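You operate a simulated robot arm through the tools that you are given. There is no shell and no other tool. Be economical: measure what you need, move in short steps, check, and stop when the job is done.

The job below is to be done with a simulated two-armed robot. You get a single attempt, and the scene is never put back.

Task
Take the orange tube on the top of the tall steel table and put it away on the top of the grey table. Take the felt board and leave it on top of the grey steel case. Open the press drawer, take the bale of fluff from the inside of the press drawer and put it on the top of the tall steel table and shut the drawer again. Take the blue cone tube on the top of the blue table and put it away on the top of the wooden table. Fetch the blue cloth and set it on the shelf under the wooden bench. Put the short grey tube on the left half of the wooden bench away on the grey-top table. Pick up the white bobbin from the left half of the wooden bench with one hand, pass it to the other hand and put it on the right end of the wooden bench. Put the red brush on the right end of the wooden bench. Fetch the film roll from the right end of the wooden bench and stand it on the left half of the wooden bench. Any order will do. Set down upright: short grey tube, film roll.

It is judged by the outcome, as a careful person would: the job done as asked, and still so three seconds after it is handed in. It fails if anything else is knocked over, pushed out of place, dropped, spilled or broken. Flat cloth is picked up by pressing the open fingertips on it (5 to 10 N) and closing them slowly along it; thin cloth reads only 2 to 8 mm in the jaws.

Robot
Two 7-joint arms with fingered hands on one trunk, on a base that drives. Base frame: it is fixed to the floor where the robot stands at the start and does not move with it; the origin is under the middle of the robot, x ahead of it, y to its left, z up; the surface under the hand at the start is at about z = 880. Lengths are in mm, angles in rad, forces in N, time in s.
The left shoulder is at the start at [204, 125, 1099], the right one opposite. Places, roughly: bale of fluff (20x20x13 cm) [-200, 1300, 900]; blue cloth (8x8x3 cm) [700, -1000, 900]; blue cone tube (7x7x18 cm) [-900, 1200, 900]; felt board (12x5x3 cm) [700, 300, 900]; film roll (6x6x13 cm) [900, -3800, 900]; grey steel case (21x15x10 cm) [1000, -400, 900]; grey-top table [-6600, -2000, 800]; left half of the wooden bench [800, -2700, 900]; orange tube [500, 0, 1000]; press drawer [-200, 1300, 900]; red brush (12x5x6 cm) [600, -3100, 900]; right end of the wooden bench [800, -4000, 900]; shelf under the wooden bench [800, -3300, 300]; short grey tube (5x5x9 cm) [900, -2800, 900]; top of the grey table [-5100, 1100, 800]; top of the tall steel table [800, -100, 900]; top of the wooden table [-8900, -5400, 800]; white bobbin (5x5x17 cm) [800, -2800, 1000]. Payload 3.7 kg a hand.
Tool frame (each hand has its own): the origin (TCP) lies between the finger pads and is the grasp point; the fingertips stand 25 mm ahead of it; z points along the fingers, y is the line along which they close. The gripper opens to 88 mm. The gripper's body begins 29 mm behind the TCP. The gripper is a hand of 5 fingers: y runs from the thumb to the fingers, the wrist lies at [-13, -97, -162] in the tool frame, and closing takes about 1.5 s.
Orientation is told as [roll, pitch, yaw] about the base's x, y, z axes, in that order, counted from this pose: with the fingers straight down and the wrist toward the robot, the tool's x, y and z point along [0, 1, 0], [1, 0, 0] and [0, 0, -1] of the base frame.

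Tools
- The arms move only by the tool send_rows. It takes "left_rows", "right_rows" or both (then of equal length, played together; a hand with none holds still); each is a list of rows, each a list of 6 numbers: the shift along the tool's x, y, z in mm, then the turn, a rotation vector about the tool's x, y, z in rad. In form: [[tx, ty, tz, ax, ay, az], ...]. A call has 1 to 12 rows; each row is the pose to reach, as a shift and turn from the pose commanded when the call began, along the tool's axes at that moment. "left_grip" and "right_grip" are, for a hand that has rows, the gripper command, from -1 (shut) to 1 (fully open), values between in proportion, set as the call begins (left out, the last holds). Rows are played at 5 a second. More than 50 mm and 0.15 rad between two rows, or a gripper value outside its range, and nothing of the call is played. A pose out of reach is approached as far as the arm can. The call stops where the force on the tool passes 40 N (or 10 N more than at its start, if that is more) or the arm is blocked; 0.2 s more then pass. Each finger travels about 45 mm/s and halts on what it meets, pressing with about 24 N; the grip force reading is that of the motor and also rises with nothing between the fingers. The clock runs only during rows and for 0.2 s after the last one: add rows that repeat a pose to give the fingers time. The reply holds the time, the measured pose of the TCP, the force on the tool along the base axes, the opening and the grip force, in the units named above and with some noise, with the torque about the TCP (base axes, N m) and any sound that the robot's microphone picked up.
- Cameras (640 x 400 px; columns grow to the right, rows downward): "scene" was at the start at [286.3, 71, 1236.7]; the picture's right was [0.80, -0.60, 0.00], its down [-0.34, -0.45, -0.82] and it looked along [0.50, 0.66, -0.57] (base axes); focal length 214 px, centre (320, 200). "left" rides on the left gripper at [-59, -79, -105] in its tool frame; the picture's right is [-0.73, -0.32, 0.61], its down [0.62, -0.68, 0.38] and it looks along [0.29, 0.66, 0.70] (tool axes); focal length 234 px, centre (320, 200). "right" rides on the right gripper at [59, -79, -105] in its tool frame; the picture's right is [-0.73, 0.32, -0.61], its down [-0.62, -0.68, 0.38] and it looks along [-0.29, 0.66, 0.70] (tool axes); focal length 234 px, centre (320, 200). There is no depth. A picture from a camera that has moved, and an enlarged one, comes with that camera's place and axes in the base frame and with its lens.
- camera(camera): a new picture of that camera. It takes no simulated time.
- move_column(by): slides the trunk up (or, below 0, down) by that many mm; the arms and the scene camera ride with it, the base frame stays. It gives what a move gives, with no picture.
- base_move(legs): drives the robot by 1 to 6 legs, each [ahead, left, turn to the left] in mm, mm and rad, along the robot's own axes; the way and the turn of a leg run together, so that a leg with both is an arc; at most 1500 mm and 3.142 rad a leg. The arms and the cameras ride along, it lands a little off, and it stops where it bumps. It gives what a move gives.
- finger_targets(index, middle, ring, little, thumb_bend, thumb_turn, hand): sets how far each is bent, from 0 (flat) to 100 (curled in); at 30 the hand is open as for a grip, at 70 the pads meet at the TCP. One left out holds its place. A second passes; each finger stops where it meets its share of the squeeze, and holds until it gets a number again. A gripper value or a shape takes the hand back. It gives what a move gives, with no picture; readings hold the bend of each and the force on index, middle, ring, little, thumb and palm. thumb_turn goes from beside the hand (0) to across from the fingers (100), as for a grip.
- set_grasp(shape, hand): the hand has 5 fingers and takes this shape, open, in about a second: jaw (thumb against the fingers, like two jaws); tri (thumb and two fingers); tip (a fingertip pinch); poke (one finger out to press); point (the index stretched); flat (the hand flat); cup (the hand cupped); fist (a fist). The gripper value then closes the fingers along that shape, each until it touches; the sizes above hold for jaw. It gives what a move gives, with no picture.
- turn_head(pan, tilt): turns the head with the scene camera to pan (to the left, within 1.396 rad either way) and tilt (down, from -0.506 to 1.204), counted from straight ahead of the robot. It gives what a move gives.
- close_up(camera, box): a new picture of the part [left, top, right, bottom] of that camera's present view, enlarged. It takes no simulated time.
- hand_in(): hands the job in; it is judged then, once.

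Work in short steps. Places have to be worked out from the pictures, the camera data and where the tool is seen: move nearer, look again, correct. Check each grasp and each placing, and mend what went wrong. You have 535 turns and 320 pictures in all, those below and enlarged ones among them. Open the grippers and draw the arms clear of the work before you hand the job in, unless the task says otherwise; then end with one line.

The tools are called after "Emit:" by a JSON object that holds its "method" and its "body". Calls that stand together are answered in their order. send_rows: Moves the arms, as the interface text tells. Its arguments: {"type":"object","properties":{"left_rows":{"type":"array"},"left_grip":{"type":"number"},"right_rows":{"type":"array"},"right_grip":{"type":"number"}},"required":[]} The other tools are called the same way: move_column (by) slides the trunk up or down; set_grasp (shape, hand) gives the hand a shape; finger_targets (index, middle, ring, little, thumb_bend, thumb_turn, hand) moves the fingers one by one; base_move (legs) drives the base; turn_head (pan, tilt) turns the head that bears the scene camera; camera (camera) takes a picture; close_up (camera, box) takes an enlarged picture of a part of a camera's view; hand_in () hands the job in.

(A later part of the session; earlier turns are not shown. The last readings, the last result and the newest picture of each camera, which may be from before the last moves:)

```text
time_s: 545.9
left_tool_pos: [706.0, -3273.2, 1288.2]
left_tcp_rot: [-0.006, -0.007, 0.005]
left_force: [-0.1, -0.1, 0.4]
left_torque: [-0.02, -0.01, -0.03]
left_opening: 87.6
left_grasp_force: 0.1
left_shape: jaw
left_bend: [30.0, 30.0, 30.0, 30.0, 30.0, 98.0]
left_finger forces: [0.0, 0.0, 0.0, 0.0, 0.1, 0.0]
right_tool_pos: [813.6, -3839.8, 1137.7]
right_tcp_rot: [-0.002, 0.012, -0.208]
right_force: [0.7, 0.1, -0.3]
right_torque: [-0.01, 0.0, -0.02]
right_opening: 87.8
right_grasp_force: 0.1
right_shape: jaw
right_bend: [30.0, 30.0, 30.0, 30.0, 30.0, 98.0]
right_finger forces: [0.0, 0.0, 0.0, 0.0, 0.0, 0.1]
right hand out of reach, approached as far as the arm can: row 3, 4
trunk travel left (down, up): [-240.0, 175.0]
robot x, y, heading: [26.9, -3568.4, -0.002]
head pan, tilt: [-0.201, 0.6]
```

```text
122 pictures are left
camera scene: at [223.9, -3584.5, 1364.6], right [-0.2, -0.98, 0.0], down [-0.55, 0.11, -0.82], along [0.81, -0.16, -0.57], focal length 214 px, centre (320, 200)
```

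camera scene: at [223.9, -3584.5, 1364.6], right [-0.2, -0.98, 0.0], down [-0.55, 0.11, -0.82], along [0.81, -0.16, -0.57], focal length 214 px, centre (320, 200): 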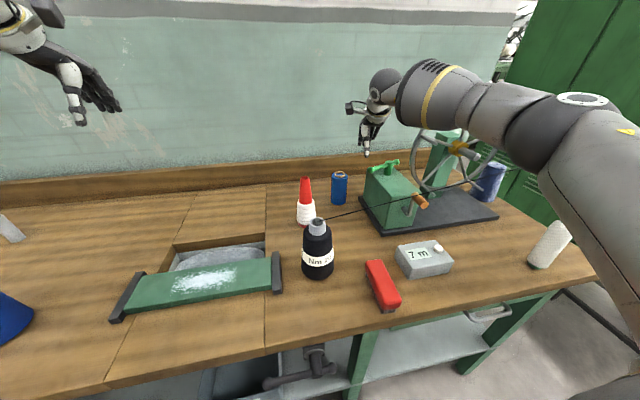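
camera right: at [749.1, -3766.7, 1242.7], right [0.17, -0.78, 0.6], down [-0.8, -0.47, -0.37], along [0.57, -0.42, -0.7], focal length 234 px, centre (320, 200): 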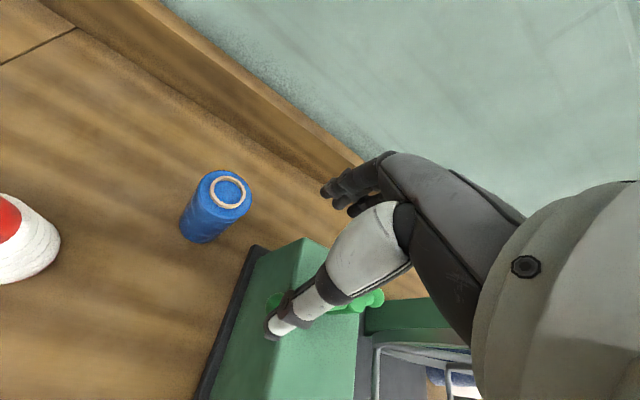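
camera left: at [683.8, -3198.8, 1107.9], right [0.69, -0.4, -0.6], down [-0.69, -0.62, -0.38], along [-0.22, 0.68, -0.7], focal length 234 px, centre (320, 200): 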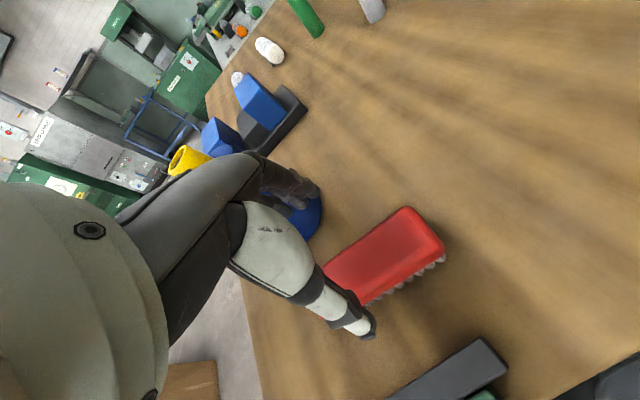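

I shift the hand left again, away from the lever, and lower the trunk 70 mm for more reach.

Emit:
{"method": "send_rows", "body": {"right_rows": [[25, -5, -10, 0, 0, 0], [50, -15, -10, 0, 0, 0]]}}

Emit:
{"method": "move_column", "body": {"by": -60}}

Emit:
{"method": "send_rows", "body": {"right_rows": [[5, 40, -10, 0, 0, 0], [10, 75, -15, 0, 0, 0], [12, 105, -15, 0, 0, 0]]}}

Emit:
{"method": "camera", "body": {"camera": "right"}}

```text
time_s: 546.5
left_tool_pos: [707.4, -3272.1, 1286.7]
left_tcp_rot: [-0.005, -0.008, 0.005]
left_force: [0.1, 1.3, -0.1]
left_torque: [0.0, -0.02, -0.01]
left_opening: 87.6
left_grasp_force: 0.1
left_shape: jaw
left_bend: [30.0, 30.0, 30.0, 30.0, 30.0, 98.0]
left_finger forces: [0.0, 0.0, 0.0, 0.0, 0.1, 0.1]
right_tool_pos: [795.9, -3794.9, 1145.8]
right_tcp_rot: [0.0, 0.01, -0.207]
right_force: [-0.1, -0.6, -0.2]
right_torque: [-0.02, -0.02, 0.02]
right_opening: 87.5
right_grasp_force: 0.2
right_shape: jaw
right_bend: [30.0, 30.0, 30.0, 30.0, 30.0, 98.0]
right_finger forces: [0.1, 0.1, 0.0, 0.1, 0.1, 0.0]
right hand out of reach, approached as far as the arm can: row 1, 2
trunk travel left (down, up): [-240.0, 175.0]
robot x, y, heading: [27.8, -3567.2, -0.002]
head pan, tilt: [-0.201, 0.6]
```

```text
time_s: 547.5
left_tool_pos: [704.1, -3272.1, 1230.5]
left_tcp_rot: [-0.006, -0.011, 0.005]
left_force: [-0.2, -0.7, 0.8]
left_torque: [0.02, 0.03, -0.02]
left_opening: 87.9
left_grasp_force: 0.1
left_shape: jaw
left_bend: [30.0, 30.0, 30.0, 30.0, 30.0, 98.0]
left_finger forces: [0.0, 0.0, 0.1, 0.1, 0.1, 0.0]
right_tool_pos: [793.4, -3794.3, 1089.8]
right_tcp_rot: [0.003, 0.008, -0.207]
right_force: [0.2, -0.8, 0.6]
right_torque: [-0.01, -0.01, -0.02]
right_opening: 87.6
right_grasp_force: 0.0
right_shape: jaw
right_bend: [30.0, 30.0, 30.0, 30.0, 30.0, 98.0]
right_finger forces: [0.0, 0.0, 0.0, 0.0, 0.0, 0.0]
trunk travel left (down, up): [-180.0, 235.0]
robot x, y, heading: [29.2, -3563.6, 0.001]
head pan, tilt: [-0.201, 0.6]
```

```text
time_s: 548.3
left_tool_pos: [707.1, -3272.8, 1228.5]
left_tcp_rot: [-0.005, -0.007, 0.003]
left_force: [0.7, 0.2, -0.1]
left_torque: [0.01, -0.01, -0.04]
left_opening: 87.7
left_grasp_force: 0.0
left_shape: jaw
left_bend: [30.0, 30.0, 30.0, 30.0, 30.0, 98.0]
left_finger forces: [0.1, 0.1, 0.0, 0.0, 0.0, 0.0]
right_tool_pos: [845.9, -3805.2, 1094.8]
right_tcp_rot: [-0.001, 0.014, -0.208]
right_force: [0.4, -0.7, 0.0]
right_torque: [0.0, 0.02, 0.03]
right_opening: 87.8
right_grasp_force: 0.1
right_shape: jaw
right_bend: [30.0, 30.0, 30.0, 30.0, 30.0, 98.0]
right_finger forces: [0.0, 0.1, 0.0, 0.0, 0.0, 0.1]
right hand out of reach, approached as far as the arm can: row 2, 3
trunk travel left (down, up): [-180.0, 235.0]
robot x, y, heading: [28.2, -3563.2, -0.004]
head pan, tilt: [-0.201, 0.6]
```

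```text
121 pictures are left
camera right: at [782.3, -3731.0, 1200.9], right [0.17, -0.78, 0.6], down [-0.8, -0.47, -0.37], along [0.57, -0.42, -0.7], focal length 234 px, centre (320, 200)
```

right: 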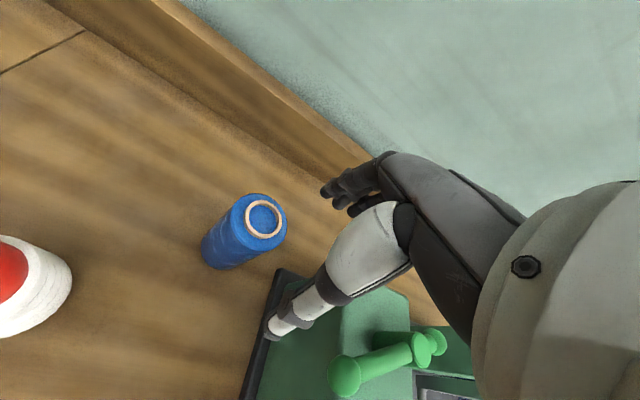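

The roll's top centre is (882, −3790, 1012). I go forward and down together to just above it.

Emit:
{"method": "send_rows", "body": {"right_rows": [[8, 12, 12, 0, 0, 0], [15, 24, 28, 0, 0, 0], [21, 34, 45, 0, 0, 0]]}}

Emit:
{"method": "camera", "body": {"camera": "right"}}

Emit:
{"method": "close_up", "body": {"camera": "scene", "box": [270, 60, 480, 240]}}

```text
time_s: 549.1
left_tool_pos: [706.0, -3272.7, 1228.1]
left_tcp_rot: [-0.006, -0.008, 0.005]
left_force: [-0.7, 0.2, 0.2]
left_torque: [0.02, -0.01, 0.02]
left_opening: 87.7
left_grasp_force: 0.1
left_shape: jaw
left_bend: [30.0, 30.0, 30.0, 30.0, 30.0, 98.0]
left_finger forces: [0.1, 0.0, 0.0, 0.1, 0.0, 0.0]
right_tool_pos: [849.7, -3799.4, 1059.1]
right_tcp_rot: [0.0, 0.01, -0.208]
right_force: [-0.3, 0.7, 0.5]
right_torque: [-0.04, -0.04, 0.04]
right_opening: 87.7
right_grasp_force: 0.0
right_shape: jaw
right_bend: [30.0, 30.0, 30.0, 30.0, 30.0, 98.0]
right_finger forces: [0.0, 0.0, 0.0, 0.1, 0.0, 0.0]
right hand out of reach, approached as far as the arm can: row 1, 2, 3
trunk travel left (down, up): [-180.0, 235.0]
robot x, y, heading: [30.7, -3569.8, 0.002]
head pan, tilt: [-0.201, 0.6]
```

```text
120 pictures are left
camera right: at [785.7, -3725.5, 1164.4], right [0.17, -0.78, 0.6], down [-0.8, -0.47, -0.38], along [0.58, -0.42, -0.7], focal length 234 px, centre (320, 200)
```

right: 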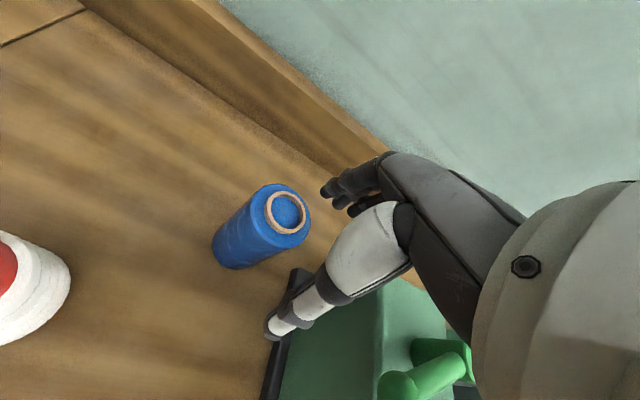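

```text
2.22 times, centred on (375, 150) of scene
camera zoom: at [285.0, -3584.1, 1300.5], right [-0.2, -0.98, 0.0], down [-0.55, 0.11, -0.83], along [0.81, -0.16, -0.56], focal length 477 px, centre (198, 311)
```

zoom: 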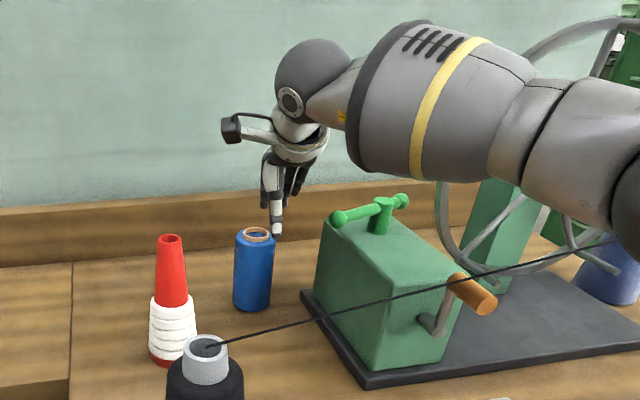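

Still 35 mm short. I drive the base 35 mm ahead, carefully.

Emit:
{"method": "base_move", "body": {"legs": [[35, 8, 0]]}}

Emit:
{"method": "camera", "body": {"camera": "right"}}

```text
time_s: 549.9
left_tool_pos: [740.8, -3263.4, 1227.5]
left_tcp_rot: [-0.006, -0.008, 0.005]
left_force: [0.4, -0.3, 0.3]
left_torque: [-0.03, 0.02, 0.01]
left_opening: 87.7
left_grasp_force: 0.1
left_shape: jaw
left_bend: [30.0, 30.0, 30.0, 30.0, 30.0, 98.0]
left_finger forces: [0.0, 0.1, 0.1, 0.0, 0.0, 0.1]
right_tool_pos: [885.6, -3792.0, 1059.7]
right_tcp_rot: [-0.002, 0.011, -0.209]
right_force: [-0.1, -0.1, -0.9]
right_torque: [0.04, 0.03, -0.05]
right_opening: 87.9
right_grasp_force: 0.1
right_shape: jaw
right_bend: [30.0, 30.0, 30.0, 30.0, 30.0, 98.0]
right_finger forces: [0.0, 0.0, 0.1, 0.0, 0.1, 0.0]
trunk travel left (down, up): [-180.0, 235.0]
robot x, y, heading: [59.0, -3561.0, 0.004]
head pan, tilt: [-0.201, 0.6]
```

```text
118 pictures are left
camera right: at [821.0, -3717.1, 1164.8], right [0.17, -0.78, 0.6], down [-0.8, -0.47, -0.38], along [0.58, -0.42, -0.7], focal length 234 px, centre (320, 200)
```

right: 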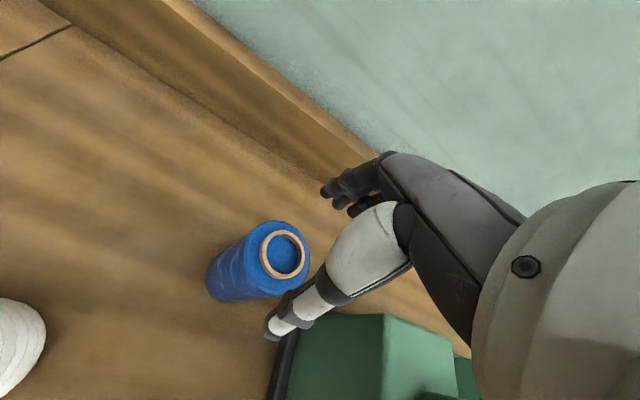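

Centred over the roll. I descend and close.

Emit:
{"method": "send_rows", "body": {"right_rows": [[3, 0, 30, 0, 0, 0], [3, 0, 60, 0, 0, 0], [3, 0, 80, 0, 0, 0], [3, 0, 92, 0, 0, 0]]}}

Emit:
{"method": "send_rows", "body": {"right_rows": [[0, 0, 0, 0, 0, 0], [0, 0, 0, 0, 0, 0], [0, 0, 0, 0, 0, 0], [0, 0, 0, 0, 0, 0], [0, 0, 0, 0, 0, 0], [0, 0, 0, 0, 0, 0], [0, 0, 0, 0, 0, 0]], "right_grip": -1}}

Emit:
{"method": "close_up", "body": {"camera": "scene", "box": [270, 60, 480, 240]}}

```text
time_s: 550.9
left_tool_pos: [738.9, -3264.3, 1229.5]
left_tcp_rot: [-0.005, -0.011, 0.007]
left_force: [-0.4, 0.4, 0.1]
left_torque: [-0.01, 0.04, -0.01]
left_opening: 87.7
left_grasp_force: 0.0
left_shape: jaw
left_bend: [30.0, 30.0, 30.0, 30.0, 30.0, 98.0]
left_finger forces: [0.0, 0.0, 0.0, 0.1, 0.0, 0.0]
right_tool_pos: [884.6, -3787.5, 971.3]
right_tcp_rot: [0.005, 0.004, -0.206]
right_force: [2.2, 0.4, 10.7]
right_torque: [0.02, -0.03, -0.01]
right_opening: 88.0
right_grasp_force: 0.0
right_shape: jaw
right_bend: [29.0, 30.0, 30.0, 30.0, 30.0, 97.0]
right_finger forces: [7.0, 0.0, 0.0, 0.0, 3.3, 0.0]
trunk travel left (down, up): [-180.0, 235.0]
robot x, y, heading: [60.5, -3561.1, 0.002]
head pan, tilt: [-0.201, 0.6]
```

```text
time_s: 552.5
left_tool_pos: [738.5, -3264.3, 1227.9]
left_tcp_rot: [-0.006, -0.01, 0.005]
left_force: [0.0, 0.5, 0.1]
left_torque: [-0.02, 0.02, 0.01]
left_opening: 87.4
left_grasp_force: 0.2
left_shape: jaw
left_bend: [30.0, 30.0, 30.0, 30.0, 30.0, 98.0]
left_finger forces: [0.1, 0.0, 0.1, 0.0, 0.1, 0.1]
right_tool_pos: [886.0, -3787.9, 969.9]
right_tcp_rot: [0.002, 0.007, -0.206]
right_force: [7.1, 2.1, 18.1]
right_torque: [-0.14, -0.33, 0.07]
right_opening: 53.9
right_grasp_force: 24.5
right_shape: jaw
right_bend: [73.0, 40.0, 39.0, 43.0, 64.0, 98.0]
right_finger forces: [17.6, 13.6, 2.9, 0.1, 27.3, 0.0]
trunk travel left (down, up): [-180.0, 235.0]
robot x, y, heading: [65.7, -3559.2, 0.002]
head pan, tilt: [-0.201, 0.6]
```

```text
2.22 times, centred on (375, 150) of scene
camera zoom: at [318.8, -3575.3, 1300.8], right [-0.2, -0.98, 0.0], down [-0.55, 0.11, -0.83], along [0.81, -0.16, -0.56], focal length 477 px, centre (198, 311)
```

zoom: 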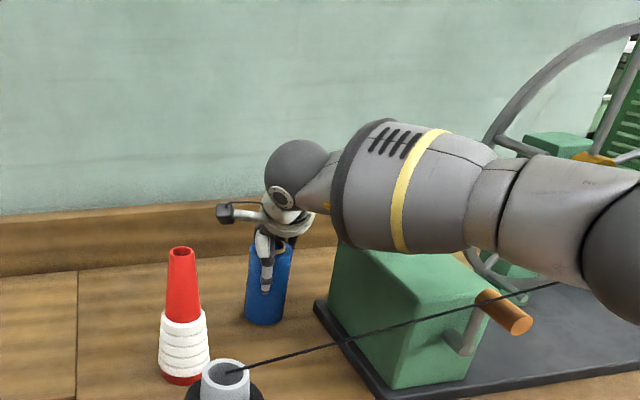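

The roll is gripped at 54 mm. I lift slowly.

Emit:
{"method": "send_rows", "body": {"right_rows": [[0, 0, -10, 0, 0, 0], [0, 0, -25, 0, 0, 0], [0, 0, -50, 0, 0, 0]]}}

Emit:
{"method": "close_up", "body": {"camera": "scene", "box": [270, 60, 480, 240]}}

```text
time_s: 553.3
left_tool_pos: [740.4, -3265.1, 1227.4]
left_tcp_rot: [-0.007, -0.007, 0.006]
left_force: [-0.2, 1.0, 1.1]
left_torque: [0.02, -0.01, -0.01]
left_opening: 87.9
left_grasp_force: 0.1
left_shape: jaw
left_bend: [30.0, 30.0, 30.0, 30.0, 30.0, 98.0]
left_finger forces: [0.1, 0.1, 0.1, 0.0, 0.0, 0.0]
right_tool_pos: [885.0, -3787.1, 1017.0]
right_tcp_rot: [-0.002, 0.013, -0.21]
right_force: [0.3, 0.7, -1.6]
right_torque: [0.01, 0.01, 0.0]
right_opening: 53.4
right_grasp_force: 24.1
right_shape: jaw
right_bend: [73.0, 41.0, 40.0, 43.0, 64.0, 98.0]
right_finger forces: [10.9, 12.0, 3.0, 0.0, 26.7, 0.1]
trunk travel left (down, up): [-180.0, 235.0]
robot x, y, heading: [62.1, -3560.6, -0.001]
head pan, tilt: [-0.201, 0.6]
```

```text
2.22 times, centred on (375, 150) of scene
camera zoom: at [320.0, -3576.1, 1300.4], right [-0.2, -0.98, 0.0], down [-0.55, 0.11, -0.83], along [0.81, -0.16, -0.56], focal length 477 px, centre (198, 311)
```

zoom: 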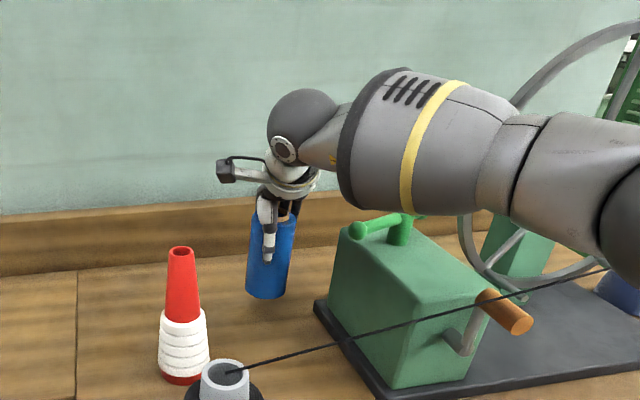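

The roll is up and the lever untouched. I raise the trunk 150 mm to carry it above cone and thread.

Emit:
{"method": "move_column", "body": {"by": 110}}

Emit:
{"method": "send_rows", "body": {"right_rows": [[10, -20, -25, 0, 0, 0], [20, -40, -50, 0, 0, 0], [30, -60, -75, 0, 0, 0], [40, -80, -100, 0, 0, 0]]}}

Emit:
{"method": "camera", "body": {"camera": "scene"}}

```text
time_s: 554.7
left_tool_pos: [743.1, -3264.1, 1334.8]
left_tcp_rot: [-0.004, -0.005, 0.004]
left_force: [0.6, 0.5, -1.3]
left_torque: [0.04, 0.01, -0.01]
left_opening: 87.3
left_grasp_force: 0.0
left_shape: jaw
left_bend: [30.0, 30.0, 30.0, 30.0, 30.0, 98.0]
left_finger forces: [0.0, 0.0, 0.1, 0.1, 0.0, 0.0]
right_tool_pos: [821.0, -3788.5, 1317.3]
right_tcp_rot: [0.058, -0.255, -0.215]
right_force: [-0.1, 0.2, -2.2]
right_torque: [-0.02, 0.02, -0.02]
right_opening: 53.0
right_grasp_force: 23.9
right_shape: jaw
right_bend: [73.0, 42.0, 40.0, 43.0, 64.0, 98.0]
right_finger forces: [10.7, 12.1, 3.0, 0.0, 26.8, 0.0]
trunk travel left (down, up): [-290.0, 125.0]
robot x, y, heading: [62.0, -3560.5, 0.002]
head pan, tilt: [-0.201, 0.6]
```

```text
time_s: 555.7
left_tool_pos: [740.3, -3264.4, 1339.0]
left_tcp_rot: [-0.004, -0.008, 0.004]
left_force: [-0.9, 0.2, -0.2]
left_torque: [0.0, 0.01, -0.03]
left_opening: 87.8
left_grasp_force: 0.1
left_shape: jaw
left_bend: [30.0, 30.0, 30.0, 30.0, 30.0, 98.0]
left_finger forces: [0.0, 0.0, 0.1, 0.0, 0.0, 0.0]
right_tool_pos: [724.0, -3734.3, 1398.8]
right_tcp_rot: [0.058, -0.258, -0.213]
right_force: [-0.5, 0.2, -3.0]
right_torque: [0.0, 0.02, 0.01]
right_opening: 53.5
right_grasp_force: 23.8
right_shape: jaw
right_bend: [73.0, 42.0, 40.0, 43.0, 64.0, 98.0]
right_finger forces: [10.5, 11.9, 3.1, 0.1, 26.7, 0.1]
trunk travel left (down, up): [-290.0, 125.0]
robot x, y, heading: [57.6, -3557.2, 0.004]
head pan, tilt: [-0.201, 0.6]
```

```text
115 pictures are left
camera scene: at [217.1, -3575.9, 1416.4], right [-0.2, -0.98, 0.0], down [-0.55, 0.11, -0.83], along [0.81, -0.16, -0.56], focal length 214 px, centre (320, 200)
```

scene: 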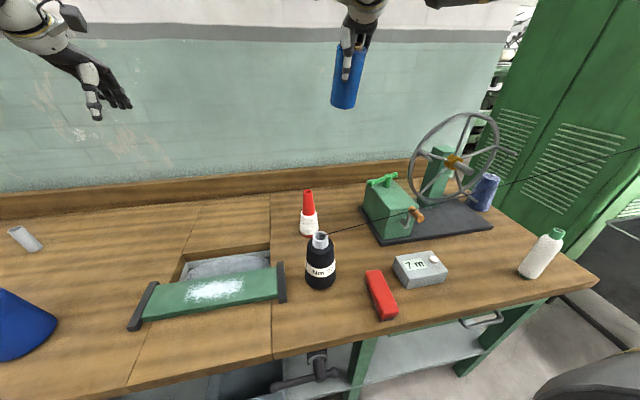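

The hand tilted during the lift but all is well. I back off, level the hand, and drive to the left half; target spot about (760, −2860).

Emit:
{"method": "base_move", "body": {"legs": [[-320, 0, 0], [0, 930, 0]]}}

Emit:
{"method": "send_rows", "body": {"right_rows": [[0, 0, 20, 0.13, -0.03, 0], [0, 0, 40, 0.26, -0.06, 0], [0, -10, 80, 0.26, -0.06, 0], [0, -20, 120, 0.26, -0.06, 0]]}}

Emit:
{"method": "turn_head", "body": {"pan": -0.2, "tilt": 0.6}}

Emit:
{"method": "camera", "body": {"camera": "scene"}}

```text
time_s: 566.0
left_tool_pos: [432.2, -2337.5, 1337.3]
left_tcp_rot: [-0.006, -0.008, -0.008]
left_force: [0.0, -0.7, -1.2]
left_torque: [-0.01, 0.01, -0.02]
left_opening: 87.8
left_grasp_force: 0.1
left_shape: jaw
left_bend: [30.0, 30.0, 30.0, 30.0, 30.0, 98.0]
left_finger forces: [0.0, 0.0, 0.1, 0.0, 0.0, 0.0]
right_tool_pos: [411.3, -2808.6, 1398.4]
right_tcp_rot: [0.061, -0.259, -0.227]
right_force: [0.5, 0.4, -3.8]
right_torque: [0.01, -0.02, 0.02]
right_opening: 53.3
right_grasp_force: 24.1
right_shape: jaw
right_bend: [73.0, 42.0, 40.0, 43.0, 64.0, 98.0]
right_finger forces: [10.5, 11.9, 3.1, 0.0, 26.6, 0.0]
trunk travel left (down, up): [-290.0, 125.0]
robot x, y, heading: [-254.4, -2623.9, -0.007]
head pan, tilt: [-0.201, 0.6]
```

```text
time_s: 567.0
left_tool_pos: [430.3, -2338.1, 1337.9]
left_tcp_rot: [-0.005, -0.008, -0.007]
left_force: [-0.7, 0.4, -0.1]
left_torque: [0.02, -0.01, -0.05]
left_opening: 87.9
left_grasp_force: 0.0
left_shape: jaw
left_bend: [30.0, 30.0, 30.0, 30.0, 30.0, 98.0]
left_finger forces: [0.0, 0.0, 0.2, 0.0, 0.0, 0.0]
right_tool_pos: [420.0, -2804.8, 1277.2]
right_tcp_rot: [-0.001, -0.001, -0.219]
right_force: [0.5, -0.9, -1.9]
right_torque: [0.0, 0.0, -0.01]
right_opening: 53.2
right_grasp_force: 23.6
right_shape: jaw
right_bend: [73.0, 42.0, 41.0, 43.0, 64.0, 98.0]
right_finger forces: [10.5, 11.9, 3.2, 0.0, 25.7, 0.0]
right hand out of reach, approached as far as the arm can: row 2, 3
trunk travel left (down, up): [-290.0, 125.0]
robot x, y, heading: [-251.4, -2623.9, -0.013]
head pan, tilt: [-0.201, 0.6]
```

```text
time_s: 567.6
left_tool_pos: [431.7, -2339.1, 1337.6]
left_tcp_rot: [-0.006, -0.008, -0.005]
left_force: [-0.6, 0.5, -0.2]
left_torque: [-0.02, 0.04, -0.04]
left_opening: 87.6
left_grasp_force: 0.0
left_shape: jaw
left_bend: [30.0, 30.0, 30.0, 30.0, 30.0, 98.0]
left_finger forces: [0.0, 0.1, 0.0, 0.1, 0.0, 0.0]
right_tool_pos: [421.6, -2805.2, 1277.2]
right_tcp_rot: [-0.002, 0.002, -0.219]
right_force: [0.0, -0.4, -2.0]
right_torque: [0.03, -0.02, 0.03]
right_opening: 53.5
right_grasp_force: 24.5
right_shape: jaw
right_bend: [73.0, 42.0, 41.0, 43.0, 64.0, 98.0]
right_finger forces: [10.5, 11.9, 3.1, 0.0, 25.8, 0.0]
trunk travel left (down, up): [-290.0, 125.0]
robot x, y, heading: [-250.5, -2624.9, -0.012]
head pan, tilt: [-0.201, 0.6]
```

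```text
114 pictures are left
camera scene: at [-95.1, -2643.7, 1416.2], right [-0.21, -0.98, 0.0], down [-0.55, 0.12, -0.83], along [0.81, -0.17, -0.56], focal length 214 px, centre (320, 200)
```

scene: 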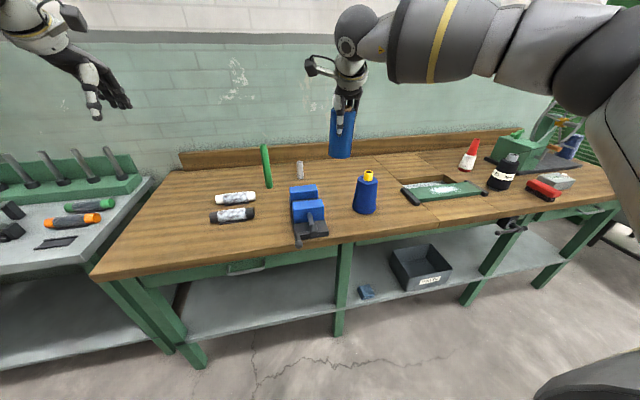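

Emit:
{"method": "base_move", "body": {"legs": [[270, 0, 0.012]]}}

Emit:
{"method": "move_column", "body": {"by": -110}}

Emit:
{"method": "camera", "body": {"camera": "scene"}}

Emit:
{"method": "camera", "body": {"camera": "right"}}

```text
time_s: 569.5
left_tool_pos: [696.6, -2327.1, 1336.5]
left_tcp_rot: [-0.006, -0.007, 0.011]
left_force: [-0.1, -0.1, 0.0]
left_torque: [-0.01, 0.01, 0.0]
left_opening: 87.5
left_grasp_force: 0.1
left_shape: jaw
left_bend: [30.0, 30.0, 30.0, 30.0, 30.0, 98.0]
left_finger forces: [0.0, 0.1, 0.0, 0.1, 0.1, 0.0]
right_tool_pos: [692.8, -2793.9, 1277.3]
right_tcp_rot: [-0.002, 0.001, -0.203]
right_force: [0.3, 0.2, -2.7]
right_torque: [-0.01, -0.03, 0.02]
right_opening: 53.1
right_grasp_force: 24.0
right_shape: jaw
right_bend: [73.0, 42.0, 41.0, 43.0, 64.0, 98.0]
right_finger forces: [10.5, 11.9, 3.1, 0.0, 25.7, 0.1]
trunk travel left (down, up): [-290.0, 125.0]
robot x, y, heading: [20.6, -2627.1, 0.004]
head pan, tilt: [-0.201, 0.6]
```

```text
time_s: 571.0
left_tool_pos: [693.0, -2328.0, 1229.8]
left_tcp_rot: [-0.004, -0.011, 0.012]
left_force: [-0.5, -0.1, 0.2]
left_torque: [-0.03, 0.01, 0.0]
left_opening: 87.8
left_grasp_force: 0.1
left_shape: jaw
left_bend: [30.0, 30.0, 30.0, 30.0, 30.0, 98.0]
left_finger forces: [0.0, 0.1, 0.0, 0.1, 0.1, 0.0]
right_tool_pos: [690.9, -2793.5, 1168.9]
right_tcp_rot: [-0.002, 0.0, -0.201]
right_force: [0.2, -0.1, -3.0]
right_torque: [0.02, -0.03, 0.0]
right_opening: 53.2
right_grasp_force: 24.1
right_shape: jaw
right_bend: [73.0, 42.0, 41.0, 43.0, 64.0, 98.0]
right_finger forces: [10.4, 12.0, 3.1, 0.0, 25.6, 0.0]
trunk travel left (down, up): [-180.0, 235.0]
robot x, y, heading: [16.4, -2624.9, 0.006]
head pan, tilt: [-0.201, 0.6]
```

```text
113 pictures are left
camera scene: at [274.7, -2641.2, 1300.9], right [-0.19, -0.98, 0.0], down [-0.55, 0.11, -0.83], along [0.81, -0.16, -0.56], focal length 214 px, centre (320, 200)
```

scene: 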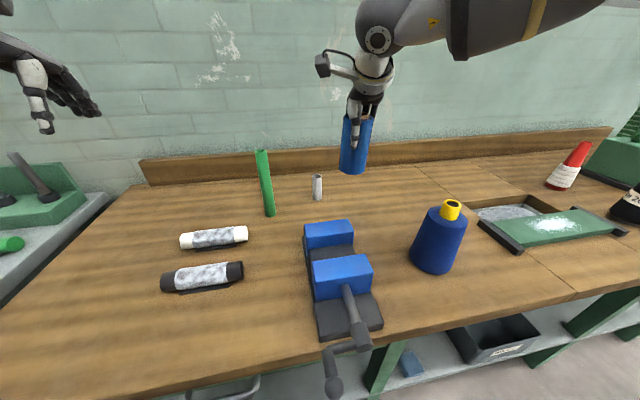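

```text
112 pictures are left
camera right: at [625.8, -2719.7, 1273.5], right [0.17, -0.78, 0.61], down [-0.79, -0.47, -0.38], along [0.59, -0.42, -0.7], focal length 234 px, centre (320, 200)
```

right: 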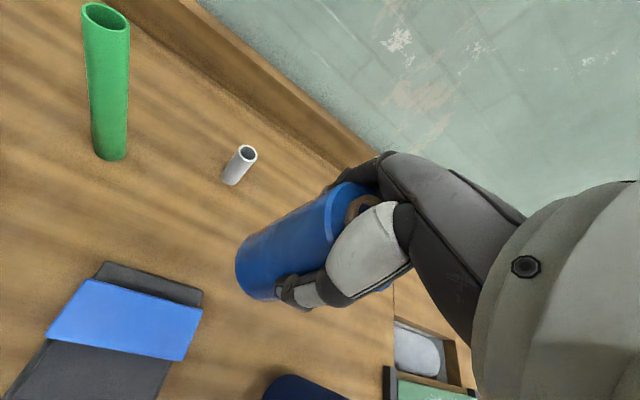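

Film hangs upright. I move it above (765, −2868) and lower.

Emit:
{"method": "send_rows", "body": {"right_rows": [[-15, 22, 10, 0, 0, 0], [-29, 44, 25, 0, 0, 0], [-44, 66, 45, 0, 0, 0], [-58, 87, 70, 0, 0, 0], [-58, 87, 110, 0, 0, 0], [-58, 87, 150, 0, 0, 0]]}}

Emit:
{"method": "camera", "body": {"camera": "scene"}}

```text
time_s: 572.4
left_tool_pos: [697.0, -2328.2, 1226.7]
left_tcp_rot: [-0.005, -0.004, 0.011]
left_force: [-0.4, 0.1, 0.0]
left_torque: [0.0, 0.03, -0.04]
left_opening: 87.9
left_grasp_force: 0.0
left_shape: jaw
left_bend: [30.0, 30.0, 30.0, 30.0, 30.0, 98.0]
left_finger forces: [0.0, 0.0, 0.0, 0.0, 0.0, 0.1]
right_tool_pos: [767.2, -2871.2, 1016.3]
right_tcp_rot: [0.0, 0.004, -0.203]
right_force: [0.4, -0.9, -3.6]
right_torque: [-0.03, 0.01, 0.01]
right_opening: 53.0
right_grasp_force: 23.7
right_shape: jaw
right_bend: [73.0, 42.0, 41.0, 43.0, 64.0, 98.0]
right_finger forces: [10.3, 11.9, 3.1, 0.0, 25.3, 0.0]
trunk travel left (down, up): [-180.0, 235.0]
robot x, y, heading: [19.6, -2625.1, 0.008]
head pan, tilt: [-0.201, 0.6]
```

```text
111 pictures are left
camera scene: at [277.6, -2641.5, 1299.9], right [-0.19, -0.98, 0.0], down [-0.56, 0.11, -0.82], along [0.81, -0.16, -0.57], focal length 214 px, centre (320, 200)
```

scene: 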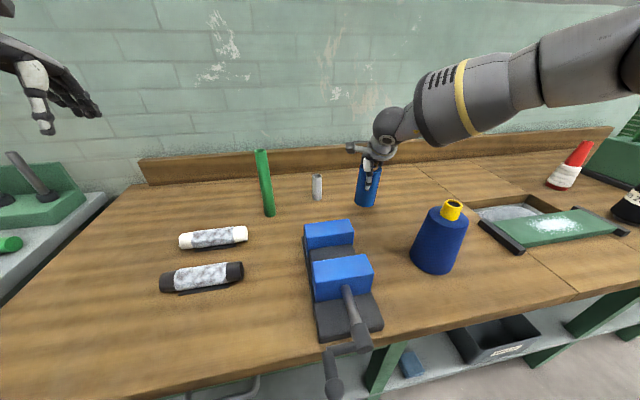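

Emit:
{"method": "send_rows", "body": {"right_rows": [[0, 0, 22, 0, 0, 0], [0, 0, 36, 0, 0, 0], [0, 0, 41, 0, 0, 0], [0, 0, 45, 0, 0, 0], [0, 0, 48, 0, 0, 0]]}}

Emit:
{"method": "close_up", "body": {"camera": "scene", "box": [290, 110, 450, 250]}}

```text
time_s: 573.5
left_tool_pos: [694.4, -2328.6, 1228.1]
left_tcp_rot: [-0.004, -0.008, 0.011]
left_force: [0.1, -0.3, 0.1]
left_torque: [0.02, 0.03, -0.03]
left_opening: 87.8
left_grasp_force: 0.1
left_shape: jaw
left_bend: [30.0, 30.0, 30.0, 30.0, 30.0, 98.0]
left_finger forces: [0.1, 0.0, 0.0, 0.0, 0.0, 0.0]
right_tool_pos: [767.0, -2868.3, 970.3]
right_tcp_rot: [-0.001, 0.001, -0.203]
right_force: [-0.4, -0.5, -0.5]
right_torque: [-0.01, 0.01, 0.03]
right_opening: 53.2
right_grasp_force: 24.1
right_shape: jaw
right_bend: [73.0, 42.0, 41.0, 43.0, 64.0, 98.0]
right_finger forces: [10.6, 12.0, 3.4, 0.0, 25.4, 0.0]
trunk travel left (down, up): [-180.0, 235.0]
robot x, y, heading: [13.1, -2623.0, 0.005]
head pan, tilt: [-0.201, 0.6]
```

```text
2.86 times, centred on (370, 180) of scene
camera zoom: at [276.1, -2641.1, 1300.4], right [-0.19, -0.98, 0.0], down [-0.55, 0.11, -0.83], along [0.81, -0.16, -0.56], focal length 613 px, centre (177, 257)
```

zoom: 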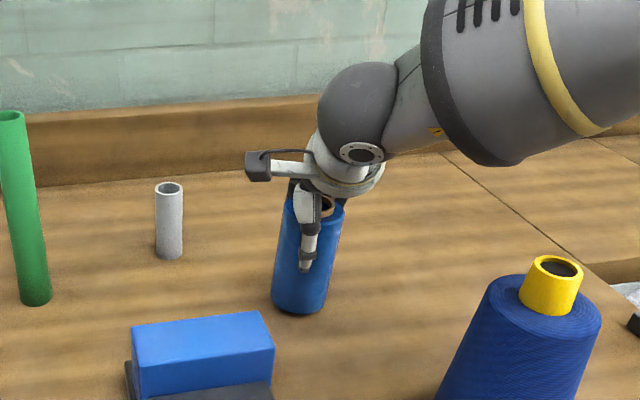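

Emit:
{"method": "send_rows", "body": {"right_rows": [[0, 0, 2, 0, 0, 0], [0, 0, 4, 0, 0, 0]]}}

Emit:
{"method": "send_rows", "body": {"right_rows": [[0, 0, -1, 0, 0, 0], [0, 0, -1, 0, 0, 0], [0, 0, -1, 0, 0, 0], [0, 0, -1, 0, 0, 0]], "right_grip": 0.5}}

Emit:
{"method": "send_rows", "body": {"right_rows": [[0, 0, 0, 0, 0, 0], [0, 0, 0, 0, 0, 0], [0, 0, 0, 0, 0, 0], [0, 0, -30, 0, 0, 0], [0, 0, -75, 0, 0, 0], [0, 0, -120, 0, 0, 0], [0, 0, -165, 0, 0, 0]], "right_grip": 1}}

Emit:
{"method": "camera", "body": {"camera": "scene"}}

```text
time_s: 574.1
left_tool_pos: [693.1, -2326.8, 1229.2]
left_tcp_rot: [-0.005, -0.009, 0.009]
left_force: [0.7, 1.2, 0.1]
left_torque: [0.01, 0.01, 0.01]
left_opening: 87.8
left_grasp_force: 0.1
left_shape: jaw
left_bend: [30.0, 30.0, 30.0, 30.0, 30.0, 98.0]
left_finger forces: [0.0, 0.1, 0.1, 0.0, 0.1, 0.0]
right_tool_pos: [767.1, -2868.5, 969.5]
right_tcp_rot: [0.0, -0.004, -0.202]
right_force: [1.6, 0.6, 12.8]
right_torque: [-0.14, 0.08, 0.02]
right_opening: 53.1
right_grasp_force: 23.6
right_shape: jaw
right_bend: [73.0, 42.0, 41.0, 43.0, 64.0, 98.0]
right_finger forces: [12.3, 12.1, 3.9, 0.1, 27.3, 0.1]
trunk travel left (down, up): [-180.0, 235.0]
robot x, y, heading: [19.2, -2624.6, 0.004]
head pan, tilt: [-0.201, 0.6]
```

```text
time_s: 575.1
left_tool_pos: [695.4, -2327.3, 1227.5]
left_tcp_rot: [-0.006, -0.007, 0.01]
left_force: [0.1, 0.4, 0.0]
left_torque: [0.0, -0.03, 0.0]
left_opening: 87.8
left_grasp_force: 0.2
left_shape: jaw
left_bend: [30.0, 30.0, 30.0, 30.0, 30.0, 98.0]
left_finger forces: [0.0, 0.0, 0.1, 0.1, 0.0, 0.0]
right_tool_pos: [766.2, -2868.6, 965.8]
right_tcp_rot: [-0.003, 0.001, -0.204]
right_force: [0.5, 1.3, 5.2]
right_torque: [-0.02, -0.03, -0.01]
right_opening: 65.5
right_grasp_force: 0.1
right_shape: jaw
right_bend: [26.0, 36.0, 33.0, 34.0, 54.0, 99.0]
right_finger forces: [3.5, 0.3, 0.0, 0.1, 2.8, 0.0]
trunk travel left (down, up): [-180.0, 235.0]
robot x, y, heading: [18.5, -2630.7, 0.002]
head pan, tilt: [-0.201, 0.6]
```

```text
time_s: 576.8
left_tool_pos: [694.7, -2327.9, 1228.5]
left_tcp_rot: [-0.007, -0.008, 0.011]
left_force: [-0.8, -0.1, 1.1]
left_torque: [0.01, -0.02, 0.01]
left_opening: 88.1
left_grasp_force: 0.2
left_shape: jaw
left_bend: [30.0, 30.0, 30.0, 30.0, 30.0, 98.0]
left_finger forces: [0.0, 0.0, 0.0, 0.0, 0.1, 0.1]
right_tool_pos: [767.3, -2868.6, 1134.1]
right_tcp_rot: [-0.003, 0.001, -0.203]
right_force: [-0.7, -0.3, 0.2]
right_torque: [0.02, 0.02, -0.02]
right_opening: 87.8
right_grasp_force: 0.0
right_shape: jaw
right_bend: [30.0, 30.0, 30.0, 30.0, 30.0, 97.0]
right_finger forces: [0.0, 0.1, 0.0, 0.0, 0.1, 0.0]
trunk travel left (down, up): [-180.0, 235.0]
robot x, y, heading: [16.6, -2628.4, 0.0]
head pan, tilt: [-0.201, 0.6]
```

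```text
109 pictures are left
camera scene: at [275.3, -2640.9, 1300.6], right [-0.19, -0.98, 0.0], down [-0.55, 0.11, -0.83], along [0.81, -0.16, -0.56], focal length 214 px, centre (320, 200)
```

scene: 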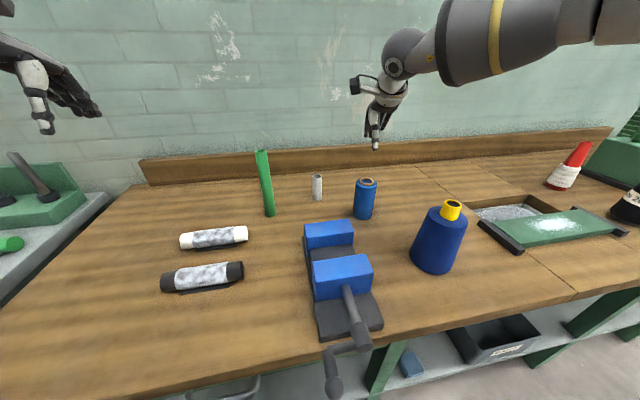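

The film roll stands on the left half. Last item: the short grey tube at (888, −2753). I shift the base left and ahead so the right hand comes over it.

Emit:
{"method": "base_move", "body": {"legs": [[0, 105, 0], [35, 0, 0]]}}

Emit:
{"method": "send_rows", "body": {"right_rows": [[0, 28, 10, 0, 0, 0], [0, 56, 25, 0, 0, 0], [0, 80, 45, 0, 0, 0]]}}

Emit:
{"method": "camera", "body": {"camera": "right"}}

Emit:
{"method": "camera", "body": {"camera": "scene"}}

```text
time_s: 578.8
left_tool_pos: [728.6, -2220.1, 1228.8]
left_tcp_rot: [-0.006, -0.008, 0.01]
left_force: [0.2, 0.7, -0.5]
left_torque: [0.0, 0.0, -0.02]
left_opening: 87.7
left_grasp_force: 0.1
left_shape: jaw
left_bend: [30.0, 30.0, 30.0, 30.0, 30.0, 98.0]
left_finger forces: [0.1, 0.1, 0.0, 0.0, 0.0, 0.0]
right_tool_pos: [803.7, -2763.6, 1134.2]
right_tcp_rot: [-0.001, -0.001, -0.204]
right_force: [-0.5, -0.8, 0.0]
right_torque: [0.03, -0.02, 0.0]
right_opening: 87.7
right_grasp_force: 0.1
right_shape: jaw
right_bend: [30.0, 30.0, 30.0, 30.0, 30.0, 97.0]
right_finger forces: [0.0, 0.0, 0.0, 0.0, 0.0, 0.1]
trunk travel left (down, up): [-180.0, 235.0]
robot x, y, heading: [51.1, -2517.5, 0.007]
head pan, tilt: [-0.201, 0.6]
```

```text
time_s: 579.6
left_tool_pos: [730.3, -2221.2, 1226.8]
left_tcp_rot: [-0.006, -0.005, 0.009]
left_force: [0.0, 0.6, -0.3]
left_torque: [0.05, 0.03, -0.03]
left_opening: 87.8
left_grasp_force: 0.1
left_shape: jaw
left_bend: [30.0, 30.0, 30.0, 30.0, 30.0, 98.0]
left_finger forces: [0.1, 0.0, 0.0, 0.0, 0.0, 0.0]
right_tool_pos: [882.7, -2780.5, 1087.2]
right_tcp_rot: [-0.003, 0.004, -0.203]
right_force: [-0.2, 0.3, 0.3]
right_torque: [-0.03, 0.0, -0.01]
right_opening: 88.0
right_grasp_force: 0.1
right_shape: jaw
right_bend: [30.0, 30.0, 30.0, 30.0, 30.0, 97.0]
right_finger forces: [0.1, 0.0, 0.0, 0.0, 0.0, 0.0]
trunk travel left (down, up): [-180.0, 235.0]
robot x, y, heading: [51.0, -2517.3, 0.006]
head pan, tilt: [-0.201, 0.6]
```

```text
108 pictures are left
camera right: at [817.6, -2706.5, 1190.5], right [0.17, -0.78, 0.61], down [-0.79, -0.47, -0.38], along [0.58, -0.42, -0.7], focal length 234 px, centre (320, 200)
```

right: 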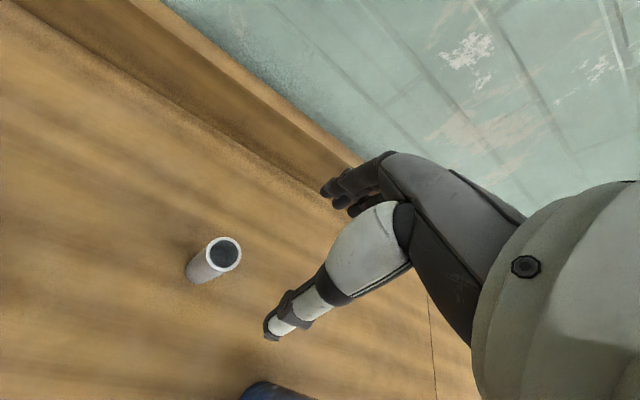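

```text
107 pictures are left
camera scene: at [312.2, -2535.1, 1299.8], right [-0.19, -0.98, 0.0], down [-0.56, 0.11, -0.82], along [0.81, -0.16, -0.57], focal length 214 px, centre (320, 200)
```

scene: 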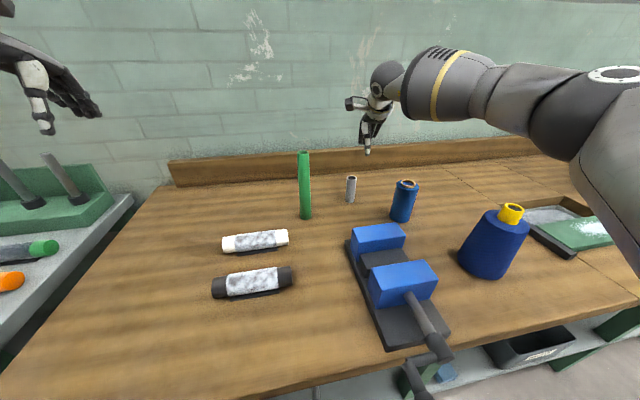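

Tube top centre (886, −2750). I shift 30 mm left, descend, and grip.

Emit:
{"method": "send_rows", "body": {"right_rows": [[15, -1, 20, 0, 0, 0], [30, -2, 50, 0, 0, 0], [30, -2, 90, 0, 0, 0], [30, -2, 125, 0, 0, 0], [30, -2, 145, 0, 0, 0]]}}

Emit:
{"method": "close_up", "body": {"camera": "scene", "box": [280, 100, 440, 240]}}

Emit:
{"method": "camera", "body": {"camera": "right"}}

```text
time_s: 580.8
left_tool_pos: [729.5, -2221.3, 1228.1]
left_tcp_rot: [-0.004, -0.009, 0.01]
left_force: [-0.5, 0.7, 0.6]
left_torque: [-0.01, 0.02, 0.02]
left_opening: 87.7
left_grasp_force: 0.0
left_shape: jaw
left_bend: [30.0, 30.0, 30.0, 30.0, 30.0, 98.0]
left_finger forces: [0.0, 0.0, 0.1, 0.1, 0.1, 0.0]
right_tool_pos: [878.7, -2754.1, 944.3]
right_tcp_rot: [-0.001, 0.001, -0.202]
right_force: [0.0, -0.1, 0.1]
right_torque: [0.01, 0.01, -0.01]
right_opening: 87.8
right_grasp_force: 0.0
right_shape: jaw
right_bend: [30.0, 30.0, 30.0, 30.0, 30.0, 97.0]
right_finger forces: [0.0, 0.1, 0.0, 0.0, 0.1, 0.1]
right hand out of reach, approached as far as the arm can: row 2, 4, 5
trunk travel left (down, up): [-180.0, 235.0]
robot x, y, heading: [49.1, -2517.3, 0.008]
head pan, tilt: [-0.201, 0.6]
```

```text
2.86 times, centred on (360, 170) of scene
camera zoom: at [310.8, -2534.8, 1300.3], right [-0.19, -0.98, 0.0], down [-0.55, 0.11, -0.82], along [0.81, -0.16, -0.57], focal length 613 px, centre (206, 286)
```

zoom: 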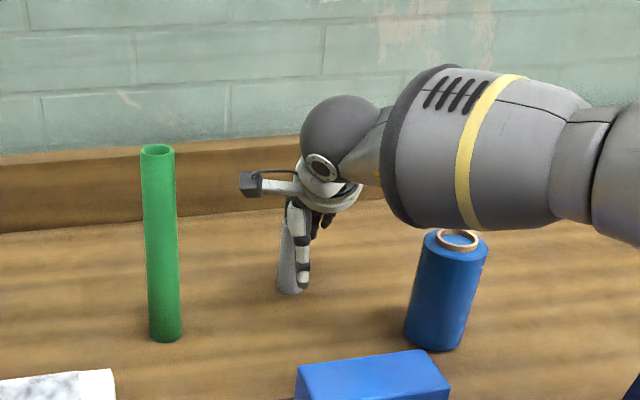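

```text
105 pictures are left
camera right: at [813.3, -2680.4, 1048.2], right [0.17, -0.78, 0.61], down [-0.79, -0.47, -0.38], along [0.59, -0.42, -0.7], focal length 234 px, centre (320, 200)
```

right: 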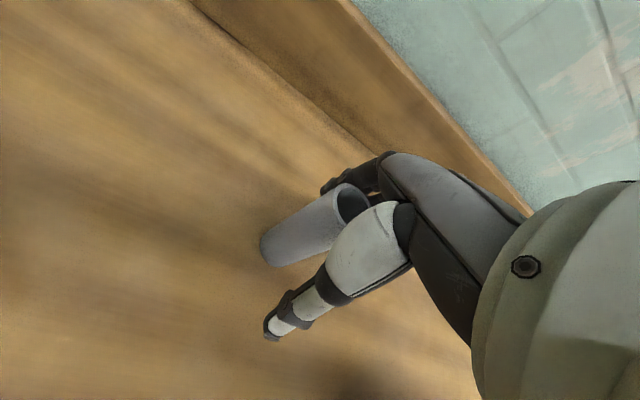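

The tube is between thumb and fingers. I close and lift straight up.

Emit:
{"method": "send_rows", "body": {"right_rows": [[0, 0, 0, 0, 0, 0], [0, 0, 0, 0, 0, 0], [0, 0, 0, 0, 0, 0], [0, 0, 0, 0, 0, 0], [0, 0, 0, 0, 0, 0], [0, 0, 0, 0, 0, 0], [0, 0, 0, 0, 0, 0]], "right_grip": -1}}

Emit:
{"method": "send_rows", "body": {"right_rows": [[0, 0, -15, 0, 0, 0], [0, 0, -45, 0, 0, 0], [0, 0, -85, 0, 0, 0], [10, -15, -125, 0, 0, 0], [20, -30, -165, 0, 0, 0]]}}

Emit:
{"method": "camera", "body": {"camera": "scene"}}

Emit:
{"method": "camera", "body": {"camera": "right"}}

```text
time_s: 582.4
left_tool_pos: [729.3, -2221.6, 1227.6]
left_tcp_rot: [-0.005, -0.007, 0.01]
left_force: [0.4, 0.7, -0.2]
left_torque: [0.0, -0.06, 0.0]
left_opening: 87.6
left_grasp_force: 0.0
left_shape: jaw
left_bend: [30.0, 30.0, 30.0, 30.0, 30.0, 98.0]
left_finger forces: [0.0, 0.0, 0.1, 0.0, 0.0, 0.0]
right_tool_pos: [879.8, -2754.5, 944.6]
right_tcp_rot: [-0.002, -0.001, -0.201]
right_force: [-0.3, 0.1, -0.2]
right_torque: [0.0, 0.03, 0.01]
right_opening: 23.6
right_grasp_force: 23.9
right_shape: jaw
right_bend: [74.0, 58.0, 62.0, 60.0, 75.0, 100.0]
right_finger forces: [14.0, 6.3, 0.1, 0.1, 20.1, 0.0]
trunk travel left (down, up): [-180.0, 235.0]
robot x, y, heading: [51.5, -2519.2, 0.007]
head pan, tilt: [-0.201, 0.6]
```

```text
time_s: 583.6
left_tool_pos: [728.3, -2220.6, 1229.8]
left_tcp_rot: [-0.005, -0.008, 0.01]
left_force: [0.1, -0.2, -0.1]
left_torque: [0.0, 0.03, -0.05]
left_opening: 87.4
left_grasp_force: 0.0
left_shape: jaw
left_bend: [30.0, 30.0, 30.0, 30.0, 30.0, 98.0]
left_finger forces: [0.0, 0.0, 0.0, 0.1, 0.0, 0.0]
right_tool_pos: [853.9, -2726.2, 1111.7]
right_tcp_rot: [-0.004, -0.001, -0.203]
right_force: [0.1, -0.4, 0.5]
right_torque: [0.01, -0.03, 0.0]
right_opening: 23.3
right_grasp_force: 24.5
right_shape: jaw
right_bend: [74.0, 58.0, 62.0, 60.0, 75.0, 100.0]
right_finger forces: [14.1, 6.1, 0.0, 0.0, 20.1, 0.1]
trunk travel left (down, up): [-180.0, 235.0]
robot x, y, heading: [52.2, -2519.3, 0.007]
head pan, tilt: [-0.201, 0.6]
```

```text
104 pictures are left
camera scene: at [309.7, -2534.5, 1300.6], right [-0.19, -0.98, 0.0], down [-0.55, 0.11, -0.83], along [0.81, -0.16, -0.56], focal length 214 px, centre (320, 200)
```

scene: 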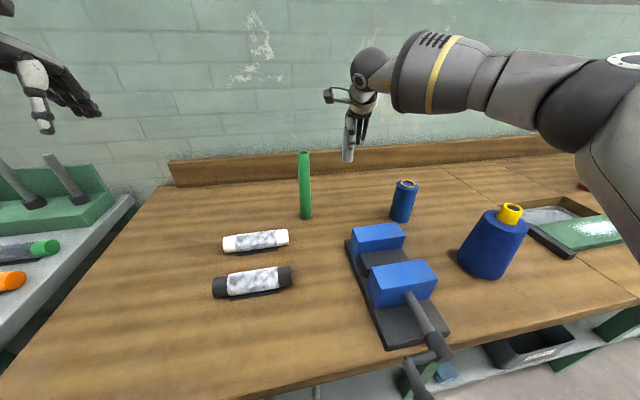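

```text
103 pictures are left
camera right: at [787.9, -2651.6, 1214.5], right [0.17, -0.77, 0.61], down [-0.79, -0.48, -0.38], along [0.58, -0.42, -0.7], focal length 234 px, centre (320, 200)
```

right: 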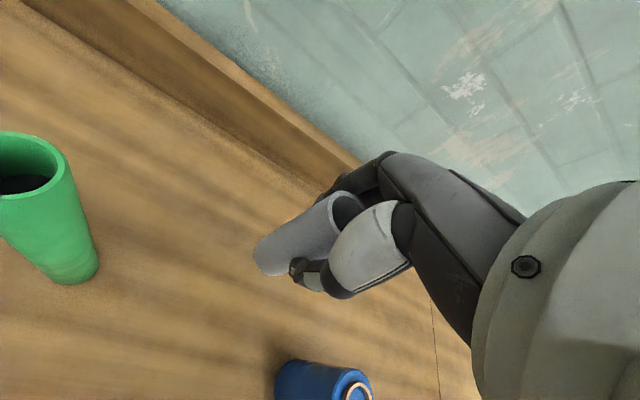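

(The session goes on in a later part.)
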